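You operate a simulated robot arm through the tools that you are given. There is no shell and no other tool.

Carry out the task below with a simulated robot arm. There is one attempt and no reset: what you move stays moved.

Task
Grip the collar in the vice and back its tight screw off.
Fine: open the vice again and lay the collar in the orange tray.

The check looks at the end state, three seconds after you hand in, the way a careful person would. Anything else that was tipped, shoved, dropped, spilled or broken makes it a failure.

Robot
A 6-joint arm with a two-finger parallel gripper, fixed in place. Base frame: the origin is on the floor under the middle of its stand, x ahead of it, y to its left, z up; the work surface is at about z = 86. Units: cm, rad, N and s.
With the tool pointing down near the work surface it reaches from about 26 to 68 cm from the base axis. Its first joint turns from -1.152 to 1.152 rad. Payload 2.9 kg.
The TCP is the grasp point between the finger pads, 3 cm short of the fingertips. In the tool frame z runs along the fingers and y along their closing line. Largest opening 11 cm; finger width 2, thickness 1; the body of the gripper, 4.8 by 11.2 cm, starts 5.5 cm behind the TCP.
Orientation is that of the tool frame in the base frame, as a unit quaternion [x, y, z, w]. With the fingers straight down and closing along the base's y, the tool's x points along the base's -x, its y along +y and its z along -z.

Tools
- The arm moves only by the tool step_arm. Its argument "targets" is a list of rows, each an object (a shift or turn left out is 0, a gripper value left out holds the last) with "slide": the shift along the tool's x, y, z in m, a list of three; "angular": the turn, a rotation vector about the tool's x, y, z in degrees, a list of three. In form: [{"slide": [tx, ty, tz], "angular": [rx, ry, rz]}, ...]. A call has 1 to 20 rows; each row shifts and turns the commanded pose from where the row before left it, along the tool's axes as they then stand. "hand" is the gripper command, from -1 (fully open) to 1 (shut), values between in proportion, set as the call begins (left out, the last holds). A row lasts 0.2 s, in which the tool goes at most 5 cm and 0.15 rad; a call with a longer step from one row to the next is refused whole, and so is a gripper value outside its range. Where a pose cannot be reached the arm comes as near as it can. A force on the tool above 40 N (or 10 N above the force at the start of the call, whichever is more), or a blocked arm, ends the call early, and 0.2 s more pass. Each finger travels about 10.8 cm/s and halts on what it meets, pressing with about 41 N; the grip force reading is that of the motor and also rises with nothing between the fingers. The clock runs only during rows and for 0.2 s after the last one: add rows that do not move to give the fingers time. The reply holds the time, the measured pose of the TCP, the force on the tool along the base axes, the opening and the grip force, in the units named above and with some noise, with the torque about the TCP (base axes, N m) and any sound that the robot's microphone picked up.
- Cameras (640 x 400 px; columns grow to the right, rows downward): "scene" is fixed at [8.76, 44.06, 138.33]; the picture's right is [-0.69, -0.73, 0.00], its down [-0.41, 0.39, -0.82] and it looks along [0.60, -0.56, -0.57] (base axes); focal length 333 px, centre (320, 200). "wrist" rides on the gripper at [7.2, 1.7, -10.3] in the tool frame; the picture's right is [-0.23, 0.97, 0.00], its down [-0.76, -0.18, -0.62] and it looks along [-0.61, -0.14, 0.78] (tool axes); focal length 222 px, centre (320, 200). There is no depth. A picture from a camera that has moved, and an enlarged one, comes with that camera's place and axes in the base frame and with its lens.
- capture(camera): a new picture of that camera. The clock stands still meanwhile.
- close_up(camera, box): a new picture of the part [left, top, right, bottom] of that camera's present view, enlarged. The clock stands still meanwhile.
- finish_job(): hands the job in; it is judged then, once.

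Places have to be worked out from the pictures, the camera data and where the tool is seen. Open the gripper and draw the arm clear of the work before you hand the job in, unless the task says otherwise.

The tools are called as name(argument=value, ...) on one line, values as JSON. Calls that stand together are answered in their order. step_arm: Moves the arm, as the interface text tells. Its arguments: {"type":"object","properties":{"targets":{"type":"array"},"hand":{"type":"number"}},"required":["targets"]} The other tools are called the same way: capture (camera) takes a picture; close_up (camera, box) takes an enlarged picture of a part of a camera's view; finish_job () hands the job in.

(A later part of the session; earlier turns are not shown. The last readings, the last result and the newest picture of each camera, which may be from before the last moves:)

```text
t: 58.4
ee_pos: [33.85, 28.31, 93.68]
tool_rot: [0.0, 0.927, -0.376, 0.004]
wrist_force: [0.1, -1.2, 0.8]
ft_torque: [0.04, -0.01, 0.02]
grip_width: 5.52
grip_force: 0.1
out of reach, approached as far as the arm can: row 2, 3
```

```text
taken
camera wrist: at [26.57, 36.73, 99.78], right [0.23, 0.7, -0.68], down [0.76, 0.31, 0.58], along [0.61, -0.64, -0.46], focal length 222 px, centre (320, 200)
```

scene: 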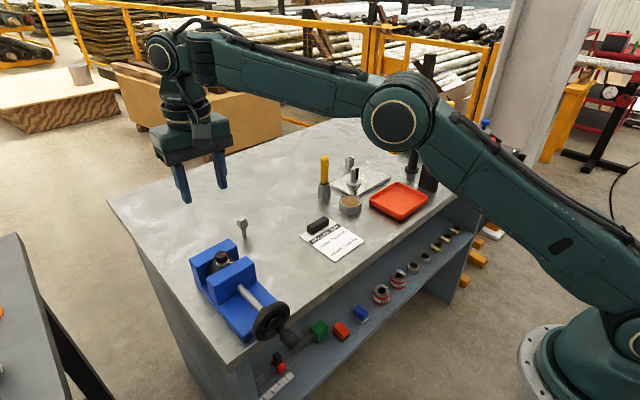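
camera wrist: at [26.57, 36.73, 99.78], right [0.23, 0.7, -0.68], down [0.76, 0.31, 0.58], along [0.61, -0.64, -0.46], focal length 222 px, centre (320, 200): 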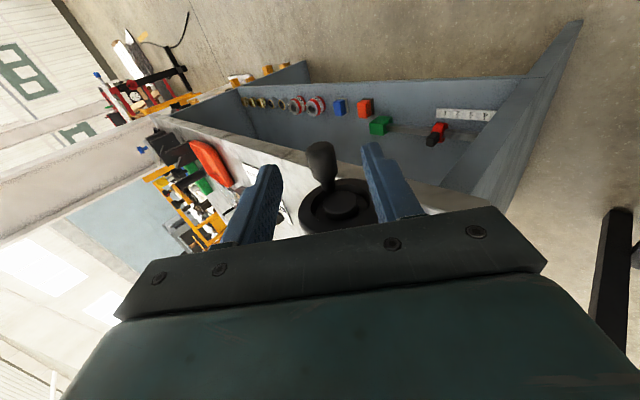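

I'll enlarge this view to locate the handle relative to the fingers before inserting.

close_up(camera="wrist", box=[240, 110, 400, 240])

close_up(camera="scene", box=[220, 250, 340, 350])

```text
3.08 times, centred on (320, 175) of wrist
camera zoom: at [26.57, 36.73, 99.78], right [0.23, 0.7, -0.68], down [0.76, 0.31, 0.58], along [0.61, -0.64, -0.46], focal length 684 px, centre (320, 277)
```

zoom: 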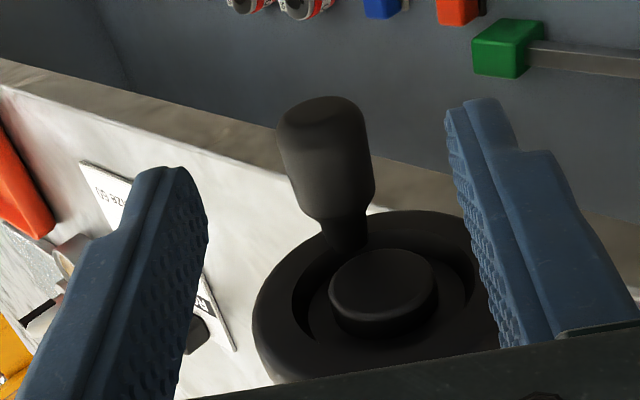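

```text
4.00 times, centred on (280, 300) of scene
camera zoom: at [8.76, 44.06, 138.33], right [-0.69, -0.73, 0.0], down [-0.41, 0.39, -0.82], along [0.6, -0.56, -0.57], focal length 1332 px, centre (480, -200)
```

zoom: 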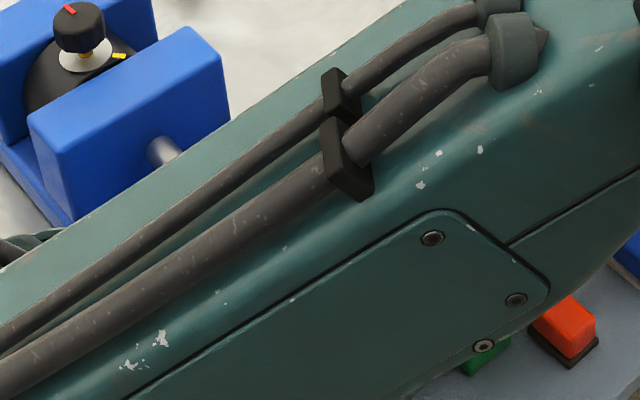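

The handle is at ≈ (y 24.1, z 89.4), right on the midline between the fingers. I'll insert 4.4 cm along the tool axis with a 0.95 cm forward shift, then narrow the fingers.

step_arm(targets=[{"slide": [-0.0095, 0, 0.012]}, {"slide": [0, 0, 0.016]}, {"slide": [0, 0, 0.016]}, {"slide": [0, 0, 0]}])

step_arm(targets=[{"slide": [0, 0, 0]}, {"slide": [0, 0, 0]}], hand=0.42)

capture(camera="wrist")

```text
t: 59.4
ee_pos: [34.88, 25.22, 90.53]
tool_rot: [0.0, 0.926, -0.378, 0.003]
wrist_force: [-0.1, 0.0, -0.5]
ft_torque: [0.01, -0.01, 0.03]
grip_width: 5.51
grip_force: 0.1
```

```text
t: 60.0
ee_pos: [34.83, 25.21, 90.66]
tool_rot: [0.0, 0.926, -0.377, 0.002]
wrist_force: [-0.7, -0.4, 1.2]
ft_torque: [0.02, 0.01, 0.0]
grip_width: 3.2
grip_force: 0.0
```

```text
taken
camera wrist: at [27.55, 33.67, 96.7], right [0.23, 0.7, -0.68], down [0.76, 0.31, 0.57], along [0.61, -0.65, -0.46], focal length 222 px, centre (320, 200)
```

wrist: 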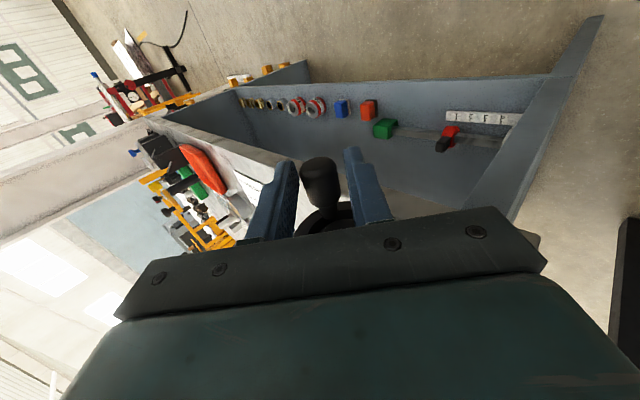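

The handle sits centred between the fingers at ≈114°. I'll take up the slack and push it back up toward 84° (opening direction).

step_arm(targets=[{"slide": [0, -0.0035, 0]}, {"slide": [0, -0.00258, -0.0012]}, {"slide": [0, -0.00244, -0.00147]}, {"slide": [0, -0.00228, -0.00171]}, {"slide": [0, -0.00208, -0.00194]}, {"slide": [0, -0.00187, -0.00215]}, {"slide": [0, 0, 0]}])

capture(camera="wrist")

```text
t: 61.6
ee_pos: [34.71, 24.73, 92.25]
tool_rot: [0.001, 0.926, -0.378, 0.003]
wrist_force: [0.0, 0.1, -1.1]
ft_torque: [-0.04, 0.02, 0.03]
grip_width: 3.23
grip_force: 0.1
```

```text
taken
camera wrist: at [27.55, 33.22, 98.36], right [0.23, 0.7, -0.68], down [0.76, 0.31, 0.57], along [0.61, -0.65, -0.46], focal length 222 px, centre (320, 200)
```

wrist: 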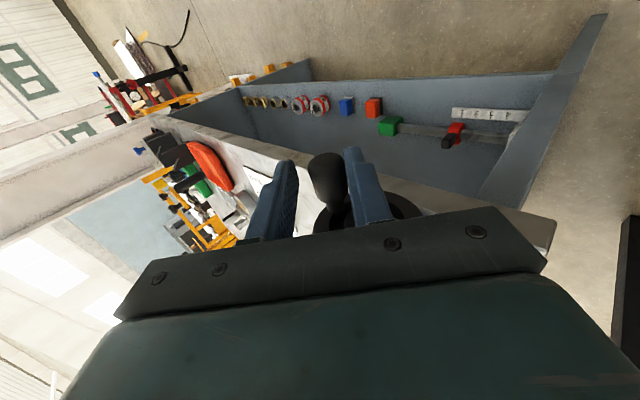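

The crank follows with ≈1 N. Now I'll re-centre and swing the fingers around the handle in place (tilt −44° → +54°) for the upper quadrant.

step_arm(targets=[{"slide": [0, 0.0035, 0]}, {"slide": [0, -0.00195, 0.00012], "angular": [-7, 0, 0]}, {"slide": [0, -0.00195, 0.00012], "angular": [-7, 0, 0]}, {"slide": [0, -0.00195, 0.00012], "angular": [-7, 0, 0]}, {"slide": [0, -0.00195, 0.00012], "angular": [-7, 0, 0]}, {"slide": [0, -0.00195, 0.00012], "angular": [-7, 0, 0]}, {"slide": [0, -0.00195, 0.00012], "angular": [-7, 0, 0]}, {"slide": [0, -0.00195, 0.00012], "angular": [-7, 0, 0]}, {"slide": [0, 0, 0]}])

step_arm(targets=[{"slide": [0, -0.00195, 0.00012], "angular": [-7, 0, 0]}, {"slide": [0, -0.00195, 0.00012], "angular": [-7, 0, 0]}, {"slide": [0, -0.00195, 0.00012], "angular": [-7, 0, 0]}, {"slide": [0, -0.00195, 0.00012], "angular": [-7, 0, 0]}, {"slide": [0, -0.00195, 0.00012], "angular": [-7, 0, 0]}, {"slide": [0, -0.00195, 0.00012], "angular": [-7, 0, 0]}, {"slide": [0, -0.00195, 0.00012], "angular": [-7, 0, 0]}, {"slide": [0, 0, 0]}])

capture(camera="wrist")

close_up(camera="scene", box=[190, 230, 350, 360])

```text
t: 63.6
ee_pos: [34.82, 23.85, 92.37]
tool_rot: [-0.001, 0.999, 0.041, 0.003]
wrist_force: [-0.7, 0.1, -0.6]
ft_torque: [-0.02, -0.01, 0.0]
grip_width: 3.22
grip_force: 0.0
```

```text
t: 65.4
ee_pos: [34.95, 22.7, 91.78]
tool_rot: [-0.002, 0.892, 0.452, 0.002]
wrist_force: [0.3, -1.0, -0.2]
ft_torque: [-0.01, -0.02, 0.03]
grip_width: 3.22
grip_force: 0.1
```

```text
taken
camera wrist: at [27.62, 15.35, 99.25], right [0.22, 0.58, 0.79], down [0.76, -0.61, 0.23], along [0.61, 0.55, -0.57], focal length 222 px, centre (320, 200)
```

wrist: 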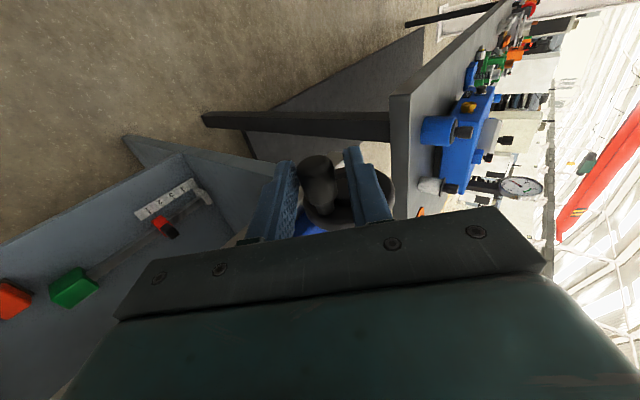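

```text
3.08 times, centred on (270, 295) of scene
camera zoom: at [8.76, 44.06, 138.33], right [-0.69, -0.73, 0.0], down [-0.41, 0.39, -0.82], along [0.6, -0.56, -0.57], focal length 1025 px, centre (474, -92)
```

zoom: 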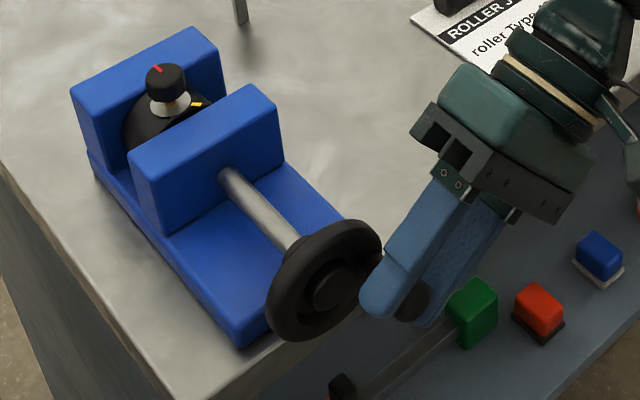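

In place at tilt 54°, no load. Now I'll push the handle up and over toward the top (84° → ~42° first), opening the vice.

step_arm(targets=[{"slide": [0, 0.0035, 0]}, {"slide": [0, 0.00359, -0.00104], "angular": [3.84, 0, 0]}, {"slide": [0, 0.00364, -0.00094], "angular": [3.84, 0, 0]}, {"slide": [0, 0.00368, -0.00084], "angular": [3.84, 0, 0]}, {"slide": [0, 0.00373, -0.00074], "angular": [3.84, 0, 0]}, {"slide": [0, 0.00376, -0.00064], "angular": [3.84, 0, 0]}, {"slide": [0, 0.00379, -0.00054], "angular": [3.84, 0, 0]}, {"slide": [0, 0.00382, -0.00043], "angular": [3.84, 0, 0]}, {"slide": [0, 0, 0]}])

capture(camera="wrist")

close_up(camera="scene", box=[190, 230, 350, 360])

```text
t: 67.4
ee_pos: [34.81, 24.49, 94.18]
tool_rot: [-0.002, 0.973, 0.231, 0.003]
wrist_force: [-0.4, -2.6, 0.2]
ft_torque: [-0.1, 0.07, 0.0]
grip_width: 3.26
grip_force: 0.6
```

```text
taken
camera wrist: at [27.56, 21.37, 104.1], right [0.22, 0.87, 0.44], down [0.76, -0.44, 0.48], along [0.61, 0.23, -0.76], focal length 222 px, centre (320, 200)
```

wrist: 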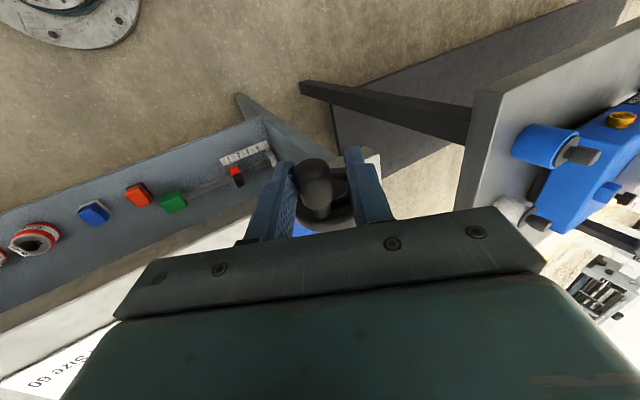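

```text
3.08 times, centred on (270, 295) of scene
camera zoom: at [8.75, 44.05, 138.33], right [-0.69, -0.73, 0.0], down [-0.41, 0.39, -0.82], along [0.6, -0.56, -0.57], focal length 1025 px, centre (474, -92)
```

zoom: 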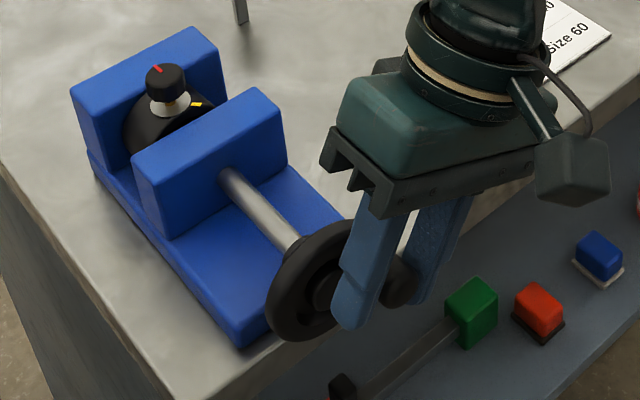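

Moving well at under 3 N. I'll continue over the top to 0°.

step_arm(targets=[{"slide": [0, 0.00385, -0.00033], "angular": [3.84, 0, 0]}, {"slide": [0, 0.00387, -0.00023], "angular": [3.84, 0, 0]}, {"slide": [0, 0.00388, -0.00012], "angular": [3.84, 0, 0]}, {"slide": [0, 0.0039, -1e-05], "angular": [3.84, 0, 0]}, {"slide": [0, 0.0039, 9e-05], "angular": [3.84, 0, 0]}, {"slide": [0, 0.00391, 0.0002], "angular": [3.84, 0, 0]}, {"slide": [0, 0.00391, 0.00031], "angular": [3.84, 0, 0]}, {"slide": [0, 0, 0]}])

capture(camera="wrist")

close_up(camera="scene", box=[190, 230, 350, 360])

```text
t: 69.2
ee_pos: [34.79, 27.15, 94.94]
tool_rot: [-0.001, 1.0, -0.002, 0.002]
wrist_force: [-0.3, -0.8, 1.1]
ft_torque: [-0.03, 0.01, -0.03]
grip_width: 3.23
grip_force: 0.2
```

```text
taken
camera wrist: at [27.51, 28.81, 105.11], right [0.22, 0.97, 0.0], down [0.76, -0.17, 0.63], along [0.61, -0.14, -0.78], focal length 222 px, centre (320, 200)
```

wrist: 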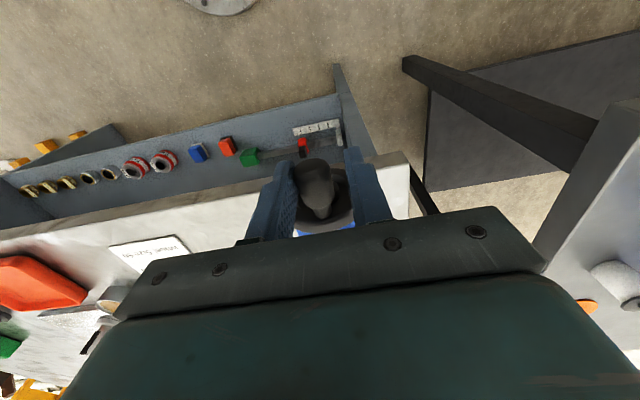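

```text
3.08 times, centred on (270, 295) of scene
camera zoom: at [8.76, 44.06, 138.33], right [-0.69, -0.73, 0.0], down [-0.41, 0.39, -0.82], along [0.6, -0.56, -0.57], focal length 1025 px, centre (474, -92)
```

zoom: 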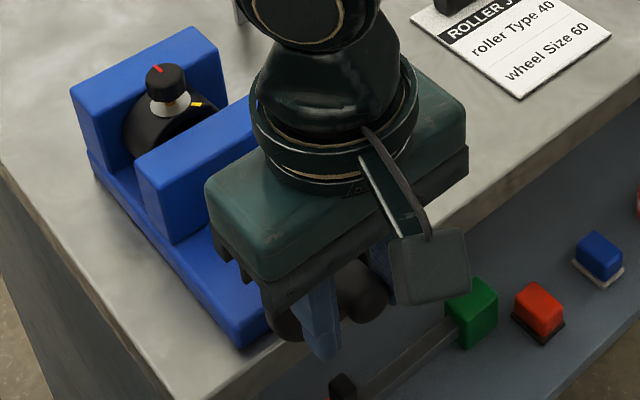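

The crank is back at its starting angle, so the jaws are about as open as at the start. I'll open another ≈40° for comfortable clearance.

step_arm(targets=[{"slide": [0, 0.00524, 0.00075], "angular": [7, 0, 0]}, {"slide": [0, 0.00524, 0.00075], "angular": [7, 0, 0]}, {"slide": [0, 0.00524, 0.00075], "angular": [7, 0, 0]}, {"slide": [0, 0.00524, 0.00075], "angular": [7, 0, 0]}, {"slide": [0, 0.00524, 0.00075], "angular": [7, 0, 0]}, {"slide": [0, 0.00524, 0.00075], "angular": [7, 0, 0]}, {"slide": [0, 0, 0]}])

capture(camera="wrist")

close_up(camera="scene", box=[190, 230, 350, 360])

```text
t: 70.8
ee_pos: [34.47, 29.64, 93.34]
tool_rot: [-0.001, 0.934, -0.358, 0.004]
wrist_force: [0.2, 0.4, 0.1]
ft_torque: [0.01, 0.02, -0.01]
grip_width: 3.16
grip_force: 0.0
out of reach, approached as far as the arm can: row 6
```

```text
taken
camera wrist: at [27.32, 37.74, 99.75], right [0.23, 0.73, -0.65], down [0.76, 0.29, 0.59], along [0.61, -0.63, -0.48], focal length 222 px, centre (320, 200)
```

wrist: 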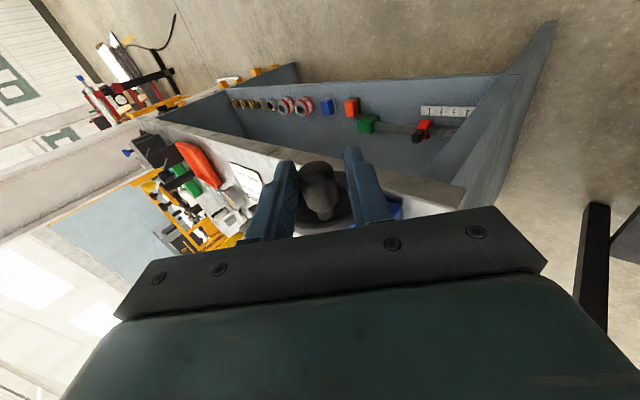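

```text
3.08 times, centred on (270, 295) of scene
camera zoom: at [8.75, 44.06, 138.33], right [-0.69, -0.73, 0.0], down [-0.41, 0.39, -0.82], along [0.6, -0.56, -0.57], focal length 1025 px, centre (474, -92)
```

zoom: 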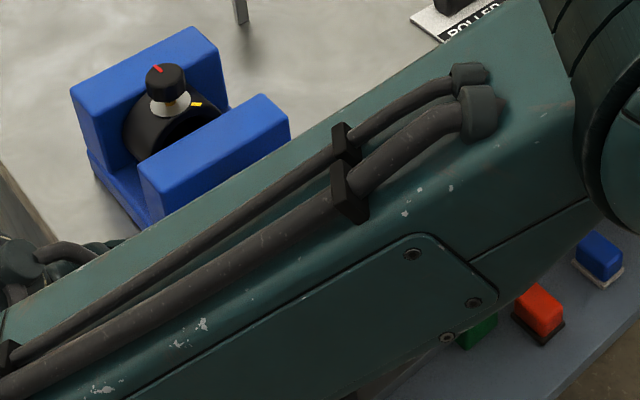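

The vice is now opened wider than at the start. I'll open the fingers, level the tool around the handle, and retract straight up.

step_arm(targets=[{"slide": [0, 0, 0]}, {"slide": [0, -0.0035, 0]}, {"slide": [0, -0.00195, 0.00012], "angular": [-7, 0, 0]}, {"slide": [0, -0.00195, 0.00012], "angular": [-7, 0, 0]}, {"slide": [0, -0.00195, 0.00012], "angular": [-7, 0, 0]}, {"slide": [0, -0.00195, 0.00012], "angular": [-7, 0, 0]}, {"slide": [0, -0.00195, 0.00012], "angular": [-7, 0, 0]}, {"slide": [0, -0.00195, 0.00012], "angular": [-6.9, 0, 0]}, {"slide": [0, 0, -0.03]}, {"slide": [0, 0, -0.045]}, {"slide": [0, 0, -0.045]}, {"slide": [0, 0, -0.03]}, {"slide": [0, 0, 0]}], hand=0.0)

capture(camera="wrist")

capture(camera="scene")

```text
t: 73.6
ee_pos: [34.5, 28.39, 108.84]
tool_rot: [-0.002, 1.0, -0.003, 0.003]
wrist_force: [-0.4, -0.2, -0.3]
ft_torque: [-0.01, 0.02, -0.02]
grip_width: 5.51
grip_force: 0.0
```

```text
taken
camera wrist: at [27.25, 30.08, 119.11], right [0.23, 0.97, 0.0], down [0.76, -0.17, 0.63], along [0.61, -0.14, -0.78], focal length 222 px, centre (320, 200)
```

wrist: 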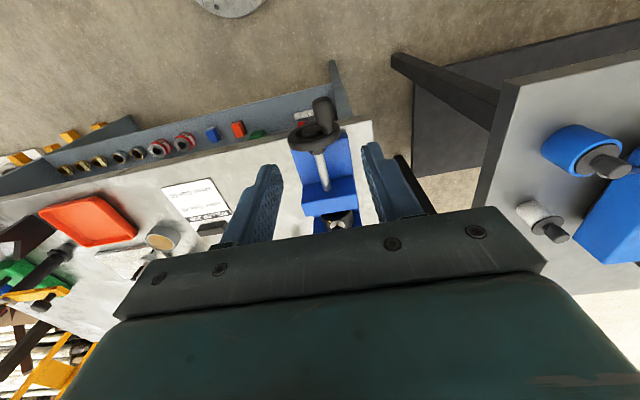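

```text
taken
```

scene: 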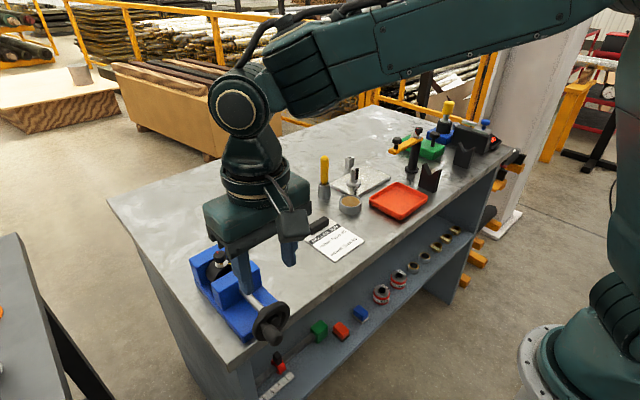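

Vice is open with the arm clear. I'll go above the jaws to see exactly where the collar and knob sit before picking it up.

step_arm(targets=[{"slide": [-0.04, -0.004, 0]}, {"slide": [-0.04, -0.004, 0]}, {"slide": [-0.04, -0.004, 0]}, {"slide": [-0.04, -0.004, 0]}, {"slide": [-0.035, 0, 0]}, {"slide": [-0.025, 0, 0]}, {"slide": [0, 0, 0]}])

close_up(camera="wrist", box=[270, 0, 390, 90])

close_up(camera="scene", box=[195, 230, 265, 290])

```text
t: 75.2
ee_pos: [56.04, 26.92, 109.28]
tool_rot: [-0.001, 1.0, 0.0, 0.001]
wrist_force: [-1.0, 0.1, 0.2]
ft_torque: [0.02, 0.0, 0.01]
grip_width: 5.49
grip_force: 0.1
out of reach, approached as far as the arm can: row 6
```

```text
4.44 times, centred on (330, 45) of wrist
camera zoom: at [48.83, 28.61, 119.44], right [0.23, 0.97, 0.0], down [0.76, -0.18, 0.62], along [0.61, -0.14, -0.78], focal length 987 px, centre (276, 889)
```

zoom: 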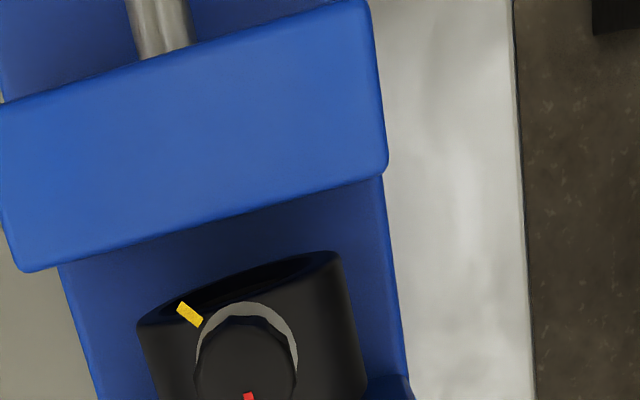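

```text
6.67 times, centred on (230, 260) of scene
camera zoom: at [8.76, 44.06, 138.33], right [-0.69, -0.73, 0.0], down [-0.41, 0.39, -0.82], along [0.6, -0.56, -0.57], focal length 2220 px, centre (920, -200)
```

zoom: 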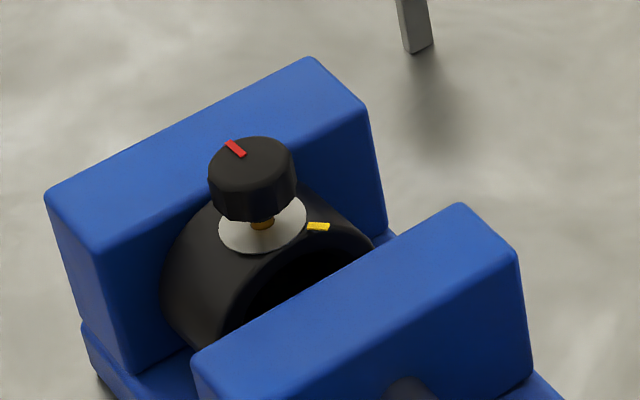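

The collar's front face is at x ≈ 52.3, spanning y ≈ 24.3–29.5, with 1.6 cm to the front jaw. I'll check the rest of it just below this crop.

close_up(camera="wrist", box=[270, 30, 390, 120])

```text
4.44 times, centred on (330, 75) of wrist
camera zoom: at [48.83, 28.61, 119.44], right [0.23, 0.97, 0.0], down [0.76, -0.18, 0.62], along [0.61, -0.14, -0.78], focal length 987 px, centre (276, 756)
```

zoom: 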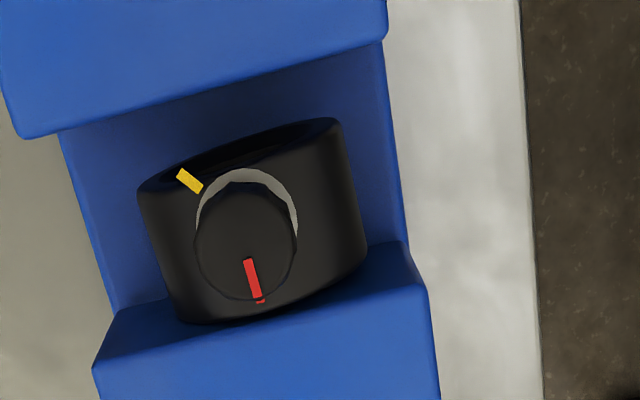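

The collar is centred at ≈ (53.7, 26.95), only slightly yawed. I'll pick it by its outside, fingers closing along y between the jaws: open to 6.6 cm, move over it and descend partway.

step_arm(targets=[{"slide": [0.024, 0, 0]}, {"slide": [0, 0, 0.04]}, {"slide": [0, 0, 0.04]}, {"slide": [0, 0, 0.03]}, {"slide": [0, 0, 0]}], hand=-0.2)

capture(camera="wrist")

close_up(camera="scene", box=[180, 210, 290, 300])

```text
t: 76.4
ee_pos: [53.68, 26.85, 98.04]
tool_rot: [-0.001, 1.0, -0.003, 0.003]
wrist_force: [0.1, -1.1, -0.1]
ft_torque: [0.01, 0.02, -0.02]
grip_width: 6.6
grip_force: 0.2
```

```text
taken
camera wrist: at [46.47, 28.66, 108.26], right [0.23, 0.97, 0.0], down [0.76, -0.17, 0.63], along [0.61, -0.14, -0.78], focal length 222 px, centre (320, 200)
```

wrist: 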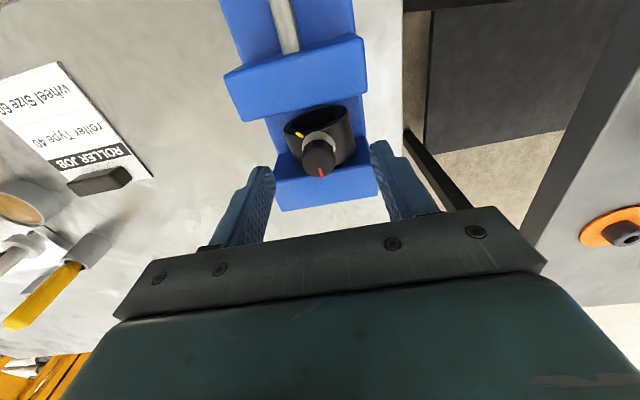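

```text
4.44 times, centred on (235, 255) of scene
camera zoom: at [8.76, 44.06, 138.33], right [-0.69, -0.73, 0.0], down [-0.41, 0.39, -0.82], along [0.6, -0.56, -0.57], focal length 1480 px, centre (698, -44)
```

zoom: 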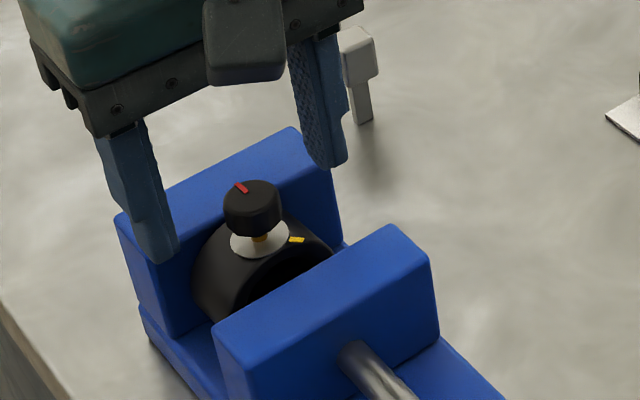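

I'll enlarge to verify that both fingertips will go down between the jaws.

close_up(camera="wrist", box=[220, 60, 430, 220])

```text
2.50 times, centred on (325, 140) of wrist
camera zoom: at [46.47, 28.66, 108.26], right [0.23, 0.97, 0.0], down [0.76, -0.17, 0.63], along [0.61, -0.14, -0.78], focal length 555 px, centre (308, 350)
```

zoom: 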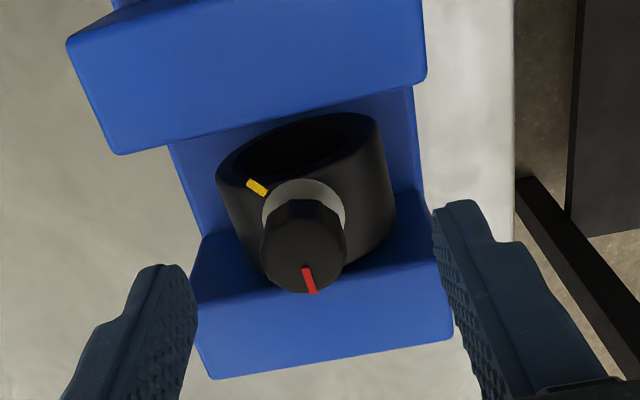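

Fingertips line up on either side of the collar, between the jaws. I'll descend to TCP z ≈ 92.8 and then close on the collar.

step_arm(targets=[{"slide": [0.001, 0, 0.02]}, {"slide": [0, 0, 0.02]}, {"slide": [0, 0, 0.012]}, {"slide": [0, 0, 0]}])

close_up(camera="scene", box=[180, 210, 290, 300])

close_up(camera="wrist", box=[220, 60, 430, 220])

```text
t: 77.4
ee_pos: [53.78, 26.87, 92.89]
tool_rot: [-0.001, 1.0, -0.002, 0.002]
wrist_force: [-0.3, 0.2, 0.0]
ft_torque: [-0.01, 0.0, -0.03]
grip_width: 6.6
grip_force: 0.0
```

```text
4.44 times, centred on (235, 255) of scene
camera zoom: at [8.76, 44.06, 138.33], right [-0.69, -0.73, 0.0], down [-0.41, 0.39, -0.82], along [0.6, -0.56, -0.57], focal length 1480 px, centre (698, -44)
```

zoom: 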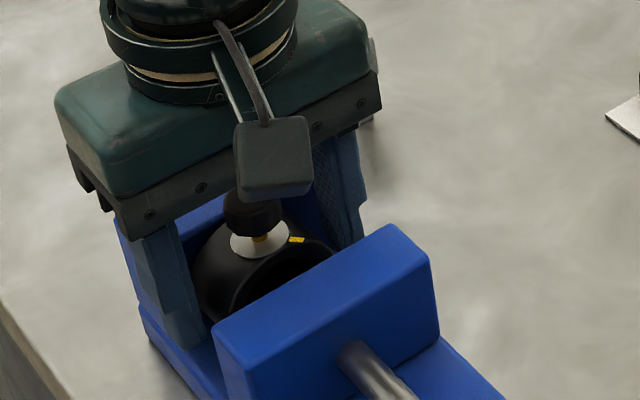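

```text
2.50 times, centred on (325, 140) of wrist
camera zoom: at [46.44, 28.58, 103.13], right [0.23, 0.97, 0.0], down [0.76, -0.17, 0.63], along [0.61, -0.14, -0.78], focal length 555 px, centre (308, 350)
```

zoom: 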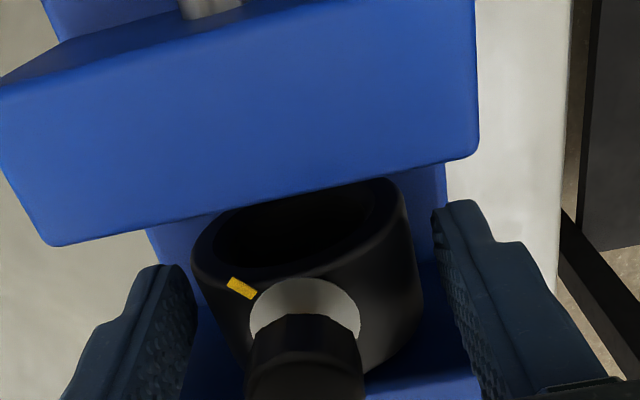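

No contact so far and the fingers straddle the collar. Closing the gripper on it.

step_arm(targets=[{"slide": [0, 0, 0]}, {"slide": [0, 0, 0]}, {"slide": [0, 0, 0]}], hand=1.0)

close_up(camera="scene", box=[180, 210, 290, 300])

close_up(camera="wrist", box=[220, 60, 430, 220])

```text
t: 78.2
ee_pos: [53.73, 26.84, 92.84]
tool_rot: [-0.001, 1.0, -0.002, 0.003]
wrist_force: [0.7, 0.2, -0.1]
ft_torque: [0.02, 0.02, 0.04]
grip_width: 5.32
grip_force: 41.2
```

```text
4.44 times, centred on (235, 255) of scene
camera zoom: at [8.76, 44.06, 138.33], right [-0.69, -0.73, 0.0], down [-0.41, 0.39, -0.82], along [0.6, -0.56, -0.57], focal length 1480 px, centre (698, -44)
```

zoom: 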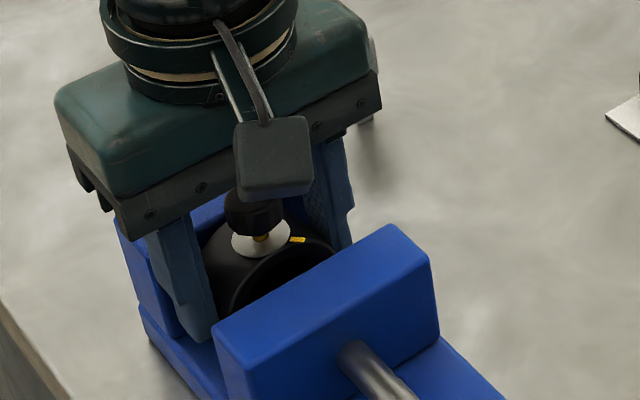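

```text
2.50 times, centred on (325, 140) of wrist
camera zoom: at [46.44, 28.58, 103.14], right [0.23, 0.97, 0.0], down [0.76, -0.17, 0.63], along [0.61, -0.14, -0.78], focal length 555 px, centre (308, 350)
```

zoom: 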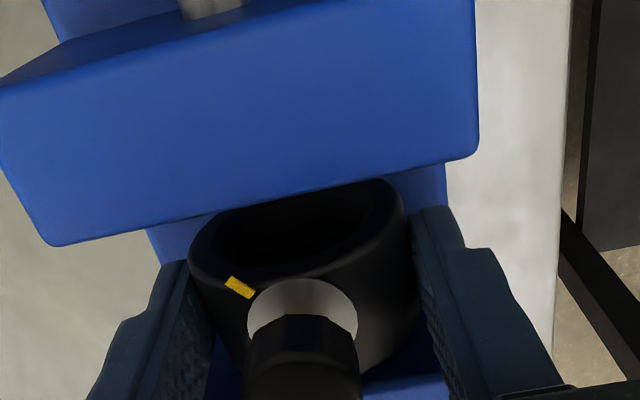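

Gripped at 5.3 cm. I'll lift slowly 2 cm first, then higher, watching the force.

step_arm(targets=[{"slide": [0, 0, -0.007]}, {"slide": [0, 0, -0.007]}, {"slide": [0, 0, -0.007]}, {"slide": [0, 0, 0]}])

close_up(camera="scene", box=[180, 200, 300, 300])

```text
t: 79.2
ee_pos: [53.66, 26.94, 95.07]
tool_rot: [-0.001, 1.0, -0.002, 0.003]
wrist_force: [-0.6, -0.8, -2.2]
ft_torque: [-0.02, -0.01, 0.02]
grip_width: 5.34
grip_force: 41.1
```

```text
4.00 times, centred on (240, 250) of scene
camera zoom: at [8.76, 44.06, 138.33], right [-0.69, -0.73, 0.0], down [-0.41, 0.39, -0.82], along [0.6, -0.56, -0.57], focal length 1332 px, centre (640, 0)
```

zoom: 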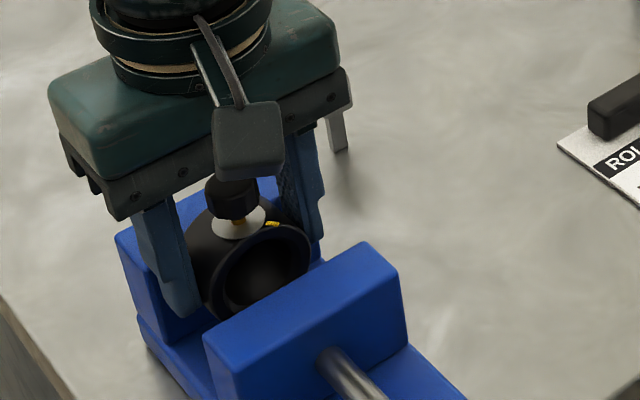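

The collar is coming up cleanly (≈2 N weight). I'll lift to z ≈ 109.

step_arm(targets=[{"slide": [0, 0, -0.02]}, {"slide": [0, 0, -0.03]}, {"slide": [0, 0, -0.03]}, {"slide": [0, 0, -0.03]}, {"slide": [0, 0, -0.03]}, {"slide": [0, 0, 0]}])

capture(camera="scene")

capture(camera="wrist")

```text
t: 80.6
ee_pos: [53.52, 27.05, 108.97]
tool_rot: [-0.001, 1.0, -0.002, 0.003]
wrist_force: [0.3, 0.5, -1.7]
ft_torque: [-0.04, 0.0, -0.03]
grip_width: 5.3
grip_force: 40.7
```

```text
taken
```

scene: 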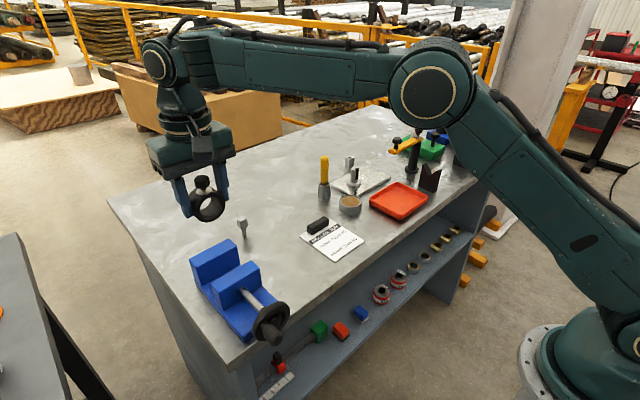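

```text
taken
camera wrist: at [46.28, 28.73, 119.34], right [0.22, 0.97, 0.0], down [0.76, -0.17, 0.63], along [0.61, -0.14, -0.78], focal length 222 px, centre (320, 200)
```

wrist: 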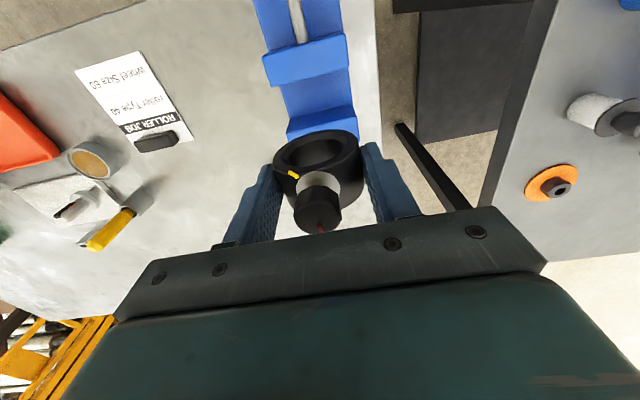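

The collar is up and held securely. The tray is at x ≈ 43–53.3, y ≈ −28.8 to −16 (centre ≈ (48.2, −22.4)); I'll carry the collar over at z ≈ 111.

step_arm(targets=[{"slide": [0.0046, -0.03, -0.005]}, {"slide": [0.0046, -0.041, -0.005]}, {"slide": [0.0046, -0.042, -0.005]}, {"slide": [0.0046, -0.042, 0]}, {"slide": [0.0046, -0.042, 0]}, {"slide": [0.0046, -0.042, 0]}, {"slide": [0.0046, -0.042, 0]}, {"slide": [0.0046, -0.042, 0]}, {"slide": [0.0046, -0.042, 0]}, {"slide": [0.0046, -0.042, 0]}, {"slide": [0.0046, -0.042, 0]}, {"slide": [0.0046, -0.03, 0]}, {"slide": [0, 0, 0]}])

capture(camera="wrist")

capture(camera="scene")

```text
t: 83.4
ee_pos: [48.25, -20.88, 110.75]
tool_rot: [-0.001, 1.0, -0.003, 0.003]
wrist_force: [0.5, -0.5, -2.0]
ft_torque: [0.0, 0.03, 0.03]
grip_width: 5.26
grip_force: 41.3
```

```text
taken
camera wrist: at [40.87, -19.21, 120.99], right [0.22, 0.97, 0.0], down [0.76, -0.17, 0.63], along [0.61, -0.14, -0.78], focal length 222 px, centre (320, 200)
```

wrist: 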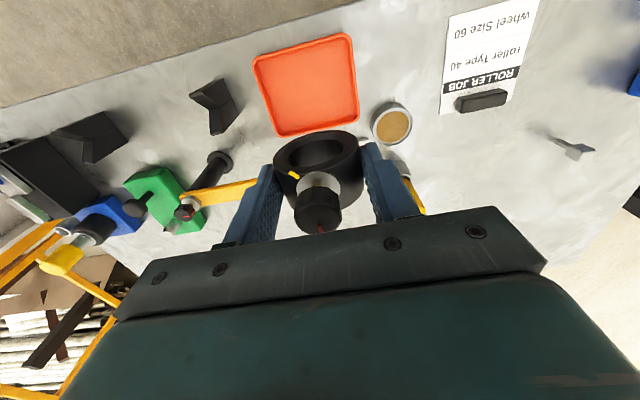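

```text
taken
```

scene: 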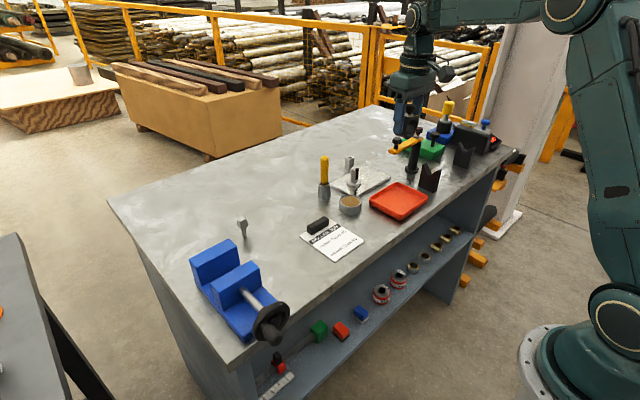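

The collar is above the tray (tray outer ≈ x 42.8–52.9, y −28.7…−16.3 from this view). I want to lay it flat with the knob pointing +y, so I'll yaw the tool −90° here.

step_arm(targets=[{"angular": [0, 0, -8.2]}, {"angular": [0, 0, -8.2]}, {"angular": [0, 0, -8.2]}, {"angular": [0, 0, -8.2]}, {"angular": [0, 0, -8.2]}, {"angular": [0, 0, -8.2]}, {"angular": [0, 0, -8.2]}, {"angular": [0, 0, -8.2]}, {"angular": [0, 0, -8.2]}, {"angular": [0, 0, -8.2]}, {"angular": [0, 0, -8.0]}, {"slide": [0, 0, 0]}])

capture(camera="wrist")

```text
t: 86.0
ee_pos: [48.18, -20.95, 110.6]
tool_rot: [0.709, -0.706, 0.003, 0.0]
wrist_force: [0.1, 0.0, -1.0]
ft_torque: [-0.02, -0.04, -0.03]
grip_width: 5.24
grip_force: 41.2
```

```text
taken
camera wrist: at [46.51, -28.15, 121.03], right [-0.97, 0.22, -0.01], down [0.17, 0.77, 0.62], along [0.14, 0.6, -0.78], focal length 222 px, centre (320, 200)
```

wrist: 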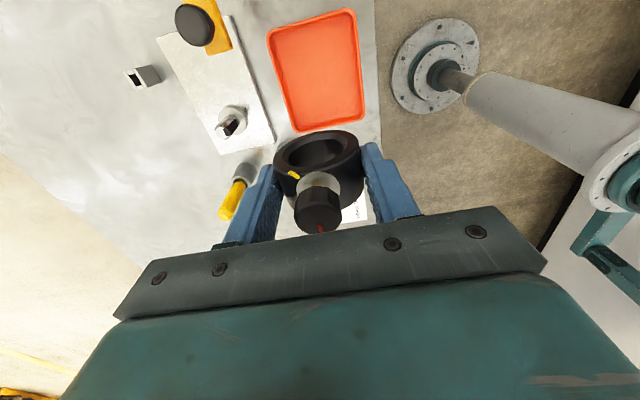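

Yaw done. Now I'll tilt the tool 60° about its y axis (fingers pointing toward −y and down, body leaning toward +y), still high above everything.

step_arm(targets=[{"angular": [0, 7.5, 0]}, {"angular": [0, 7.5, 0]}, {"angular": [0, 7.5, 0]}, {"angular": [0, 7.5, 0]}, {"angular": [0, 7.5, 0]}, {"angular": [0, 7.5, 0]}, {"angular": [0, 7.5, 0]}, {"angular": [0, 7.5, 0]}, {"slide": [0, 0, 0]}])

capture(camera="wrist")

capture(camera="scene")

```text
t: 88.0
ee_pos: [48.15, -20.97, 110.71]
tool_rot: [-0.611, 0.611, -0.359, -0.354]
wrist_force: [0.2, 0.5, -1.1]
ft_torque: [0.0, -0.01, 0.0]
grip_width: 5.27
grip_force: 41.2
```

```text
taken
camera wrist: at [46.45, -15.52, 122.09], right [-0.97, 0.11, -0.2], down [0.18, 0.92, -0.35], along [0.15, -0.38, -0.91], focal length 222 px, centre (320, 200)
```

wrist: 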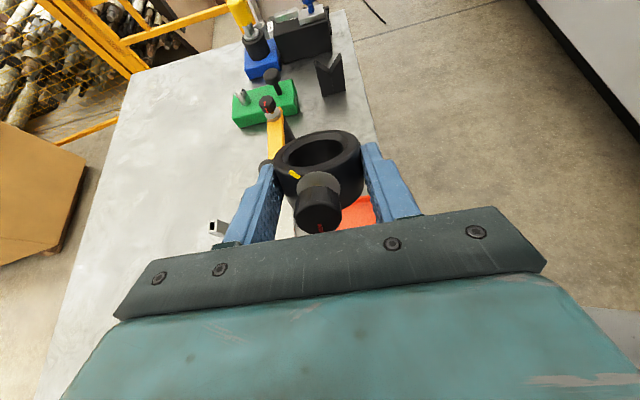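

```text
taken
```

scene: 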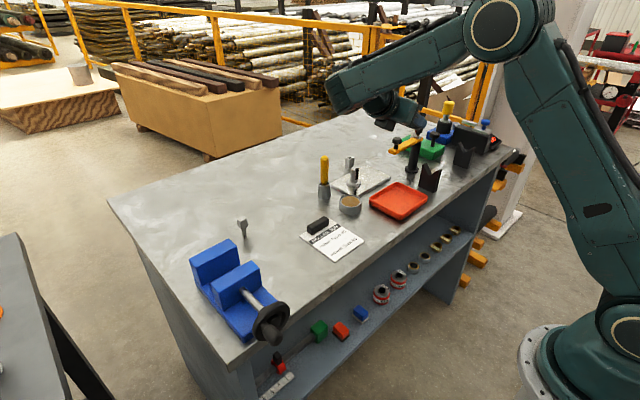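

The tilted pose is reachable. I'll shift to x ≈ 47.8, y ≈ −23.4 and descend to z ≈ 95, then check alignment over the tray.

step_arm(targets=[{"slide": [0.01215, 0.0035, 0.02104]}, {"slide": [-0.0338, 0, 0.0195]}, {"slide": [-0.0338, 0, 0.0195]}, {"slide": [-0.0338, 0, 0.0195]}, {"slide": [-0.0338, 0, 0.0195]}, {"slide": [0, 0, 0]}])

capture(camera="wrist")

close_up(camera="scene", box=[320, 100, 480, 240])

```text
t: 89.4
ee_pos: [48.03, -23.43, 95.19]
tool_rot: [-0.61, 0.612, -0.358, -0.354]
wrist_force: [-0.3, 0.5, -0.8]
ft_torque: [-0.01, -0.01, -0.02]
grip_width: 5.24
grip_force: 41.5
```

```text
taken
camera wrist: at [46.2, -18.03, 106.47], right [-0.97, 0.11, -0.2], down [0.18, 0.92, -0.35], along [0.15, -0.38, -0.91], focal length 222 px, centre (320, 200)
```

wrist: 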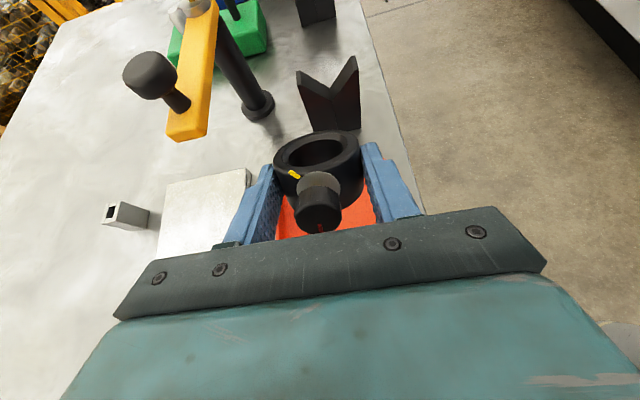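

```text
2.86 times, centred on (400, 170) of scene
camera zoom: at [8.76, 44.06, 138.33], right [-0.69, -0.73, 0.0], down [-0.41, 0.39, -0.82], along [0.6, -0.56, -0.57], focal length 951 px, centre (91, 286)
```

zoom: 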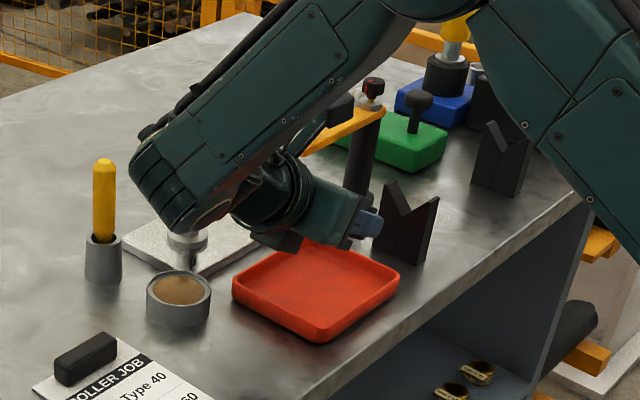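

Nothing is close to the arm or fingers. I'll enlarge the wrist view to check the collar against the tray walls.

close_up(camera="wrist", box=[220, 100, 440, 260])

close_up(camera="scene", box=[370, 150, 440, 225])

```text
2.50 times, centred on (330, 180) of wrist
camera zoom: at [46.2, -18.03, 106.47], right [-0.97, 0.11, -0.2], down [0.18, 0.92, -0.35], along [0.15, -0.38, -0.91], focal length 555 px, centre (295, 250)
```

zoom: 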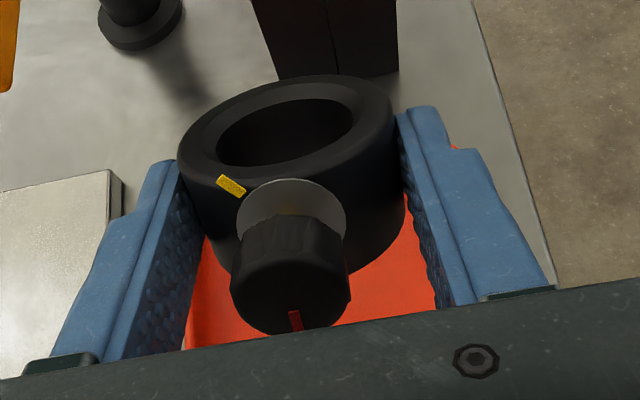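

```text
5.33 times, centred on (405, 188) of scene
camera zoom: at [8.76, 44.06, 138.33], right [-0.69, -0.73, 0.0], down [-0.41, 0.39, -0.82], along [0.6, -0.56, -0.57], focal length 1776 px, centre (-133, 267)
```

zoom: 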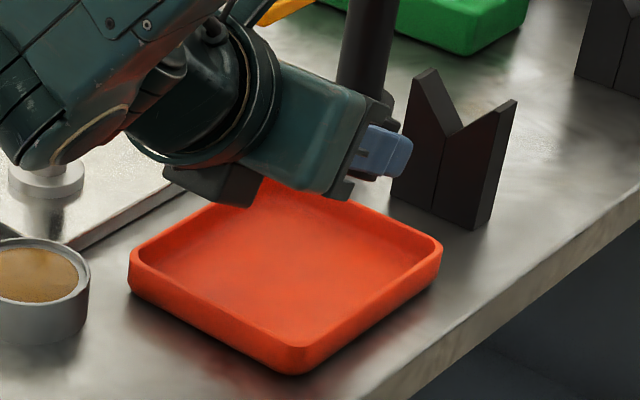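

The collar is centred over the tray (tray centre x ≈ 48.1). I'll lower 3 cm, then continue in small steps until the lower rim just touches the tray floor.

step_arm(targets=[{"slide": [-0.013, 0, 0.0075]}, {"slide": [-0.013, 0, 0.0075]}, {"slide": [0, 0, 0]}])

close_up(camera="wrist", box=[220, 100, 440, 260])

close_up(camera="scene", box=[330, 120, 450, 225])

```text
t: 90.2
ee_pos: [48.03, -23.34, 92.11]
tool_rot: [-0.611, 0.612, -0.357, -0.353]
wrist_force: [0.3, 0.2, -1.7]
ft_torque: [0.01, -0.02, -0.01]
grip_width: 5.29
grip_force: 40.5
```

```text
2.50 times, centred on (330, 180) of wrist
camera zoom: at [46.23, -18.03, 103.49], right [-0.97, 0.11, -0.2], down [0.18, 0.92, -0.35], along [0.15, -0.38, -0.91], focal length 555 px, centre (295, 250)
```

zoom: 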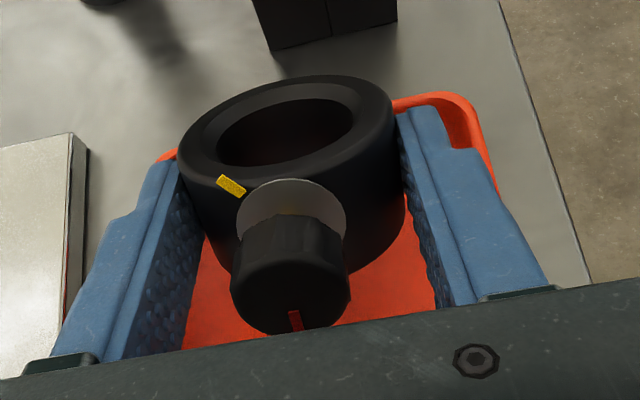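

```text
3.81 times, centred on (390, 172) of scene
camera zoom: at [8.76, 44.06, 138.33], right [-0.69, -0.73, 0.0], down [-0.41, 0.39, -0.82], along [0.6, -0.56, -0.57], focal length 1268 px, centre (53, 305)
```

zoom: 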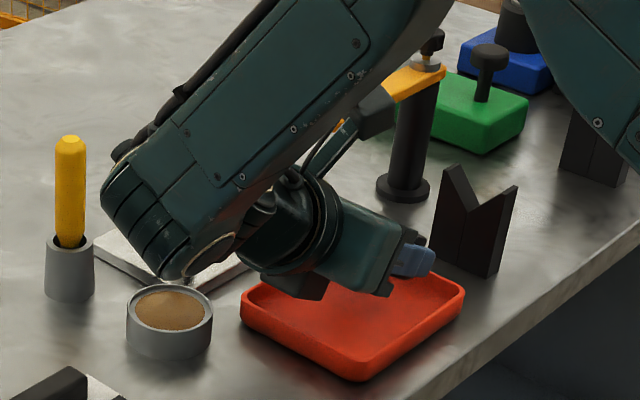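

Clear all around. I'll lower another 1.2 cm and read the force.

step_arm(targets=[{"slide": [-0.00346, 0, 0.002]}, {"slide": [-0.00346, 0, 0.002]}, {"slide": [-0.00346, 0, 0.002]}, {"slide": [0, 0, 0]}])

close_up(camera="wrist", box=[220, 100, 440, 260])

```text
t: 91.2
ee_pos: [48.04, -23.36, 90.85]
tool_rot: [-0.611, 0.612, -0.357, -0.353]
wrist_force: [1.0, 1.0, -1.4]
ft_torque: [0.04, 0.02, -0.07]
grip_width: 5.26
grip_force: 40.6
```

```text
2.50 times, centred on (330, 180) of wrist
camera zoom: at [46.26, -18.05, 102.26], right [-0.97, 0.11, -0.2], down [0.18, 0.92, -0.35], along [0.15, -0.38, -0.91], focal length 555 px, centre (295, 250)
```

zoom: 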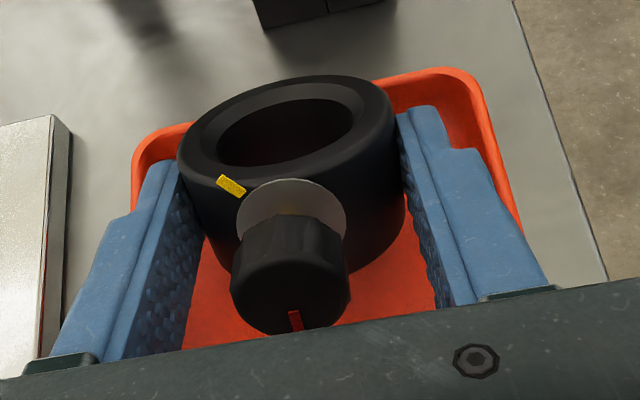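

Still no contact; I'll lower in two more small steps of 0.35 cm.

step_arm(targets=[{"slide": [-0.003, 0, 0.00175]}, {"slide": [0, 0, 0]}])

step_arm(targets=[{"slide": [-0.003, 0, 0.00175]}, {"slide": [0, 0, 0]}])

```text
t: 91.8
ee_pos: [48.01, -23.48, 90.54]
tool_rot: [-0.611, 0.612, -0.357, -0.353]
wrist_force: [-0.2, 0.1, -0.7]
ft_torque: [0.05, -0.01, -0.02]
grip_width: 5.28
grip_force: 41.0
```

```text
t: 92.4
ee_pos: [48.03, -23.49, 90.26]
tool_rot: [-0.61, 0.612, -0.358, -0.354]
wrist_force: [-1.1, 1.4, 4.0]
ft_torque: [-0.11, 0.06, -0.04]
grip_width: 5.27
grip_force: 41.2
```

Contact with the tray floor (force rose to +4 N). I'll open the fingers just enough (≈6.3 cm) so the collar settles flat, staying inside the tray walls.

step_arm(targets=[{"slide": [0, 0, 0]}, {"slide": [0, 0, 0]}, {"slide": [0, 0, 0]}, {"slide": [0, 0, 0]}], hand=-0.14)

close_up(camera="wrist", box=[220, 100, 440, 260])

close_up(camera="scene", box=[350, 150, 450, 230])

```text
t: 93.4
ee_pos: [47.88, -23.4, 90.18]
tool_rot: [-0.611, 0.612, -0.357, -0.353]
wrist_force: [-0.8, -0.3, -0.4]
ft_torque: [-0.01, -0.01, 0.0]
grip_width: 6.26
grip_force: 0.0
```

```text
2.50 times, centred on (330, 180) of wrist
camera zoom: at [46.22, -18.07, 101.58], right [-0.97, 0.11, -0.2], down [0.18, 0.92, -0.35], along [0.15, -0.38, -0.91], focal length 555 px, centre (295, 250)
```

zoom: 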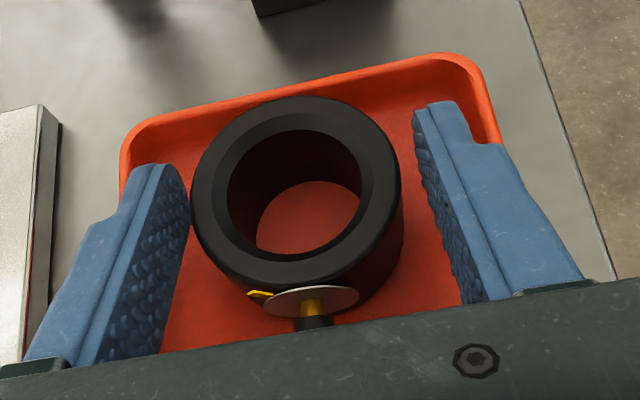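

```text
5.00 times, centred on (400, 190) of scene
camera zoom: at [8.76, 44.06, 138.33], right [-0.69, -0.73, 0.0], down [-0.41, 0.39, -0.82], along [0.6, -0.56, -0.57], focal length 1665 px, centre (-80, 250)
```

zoom: 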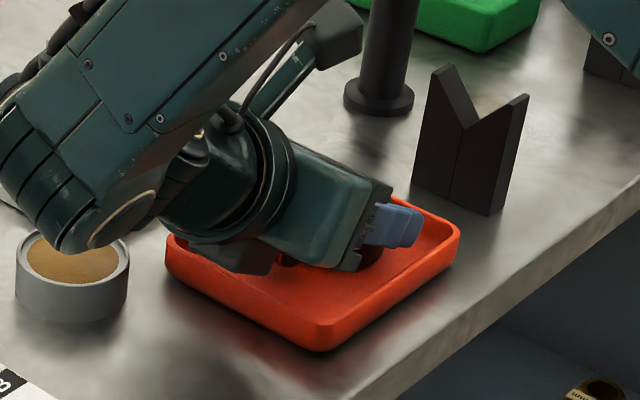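

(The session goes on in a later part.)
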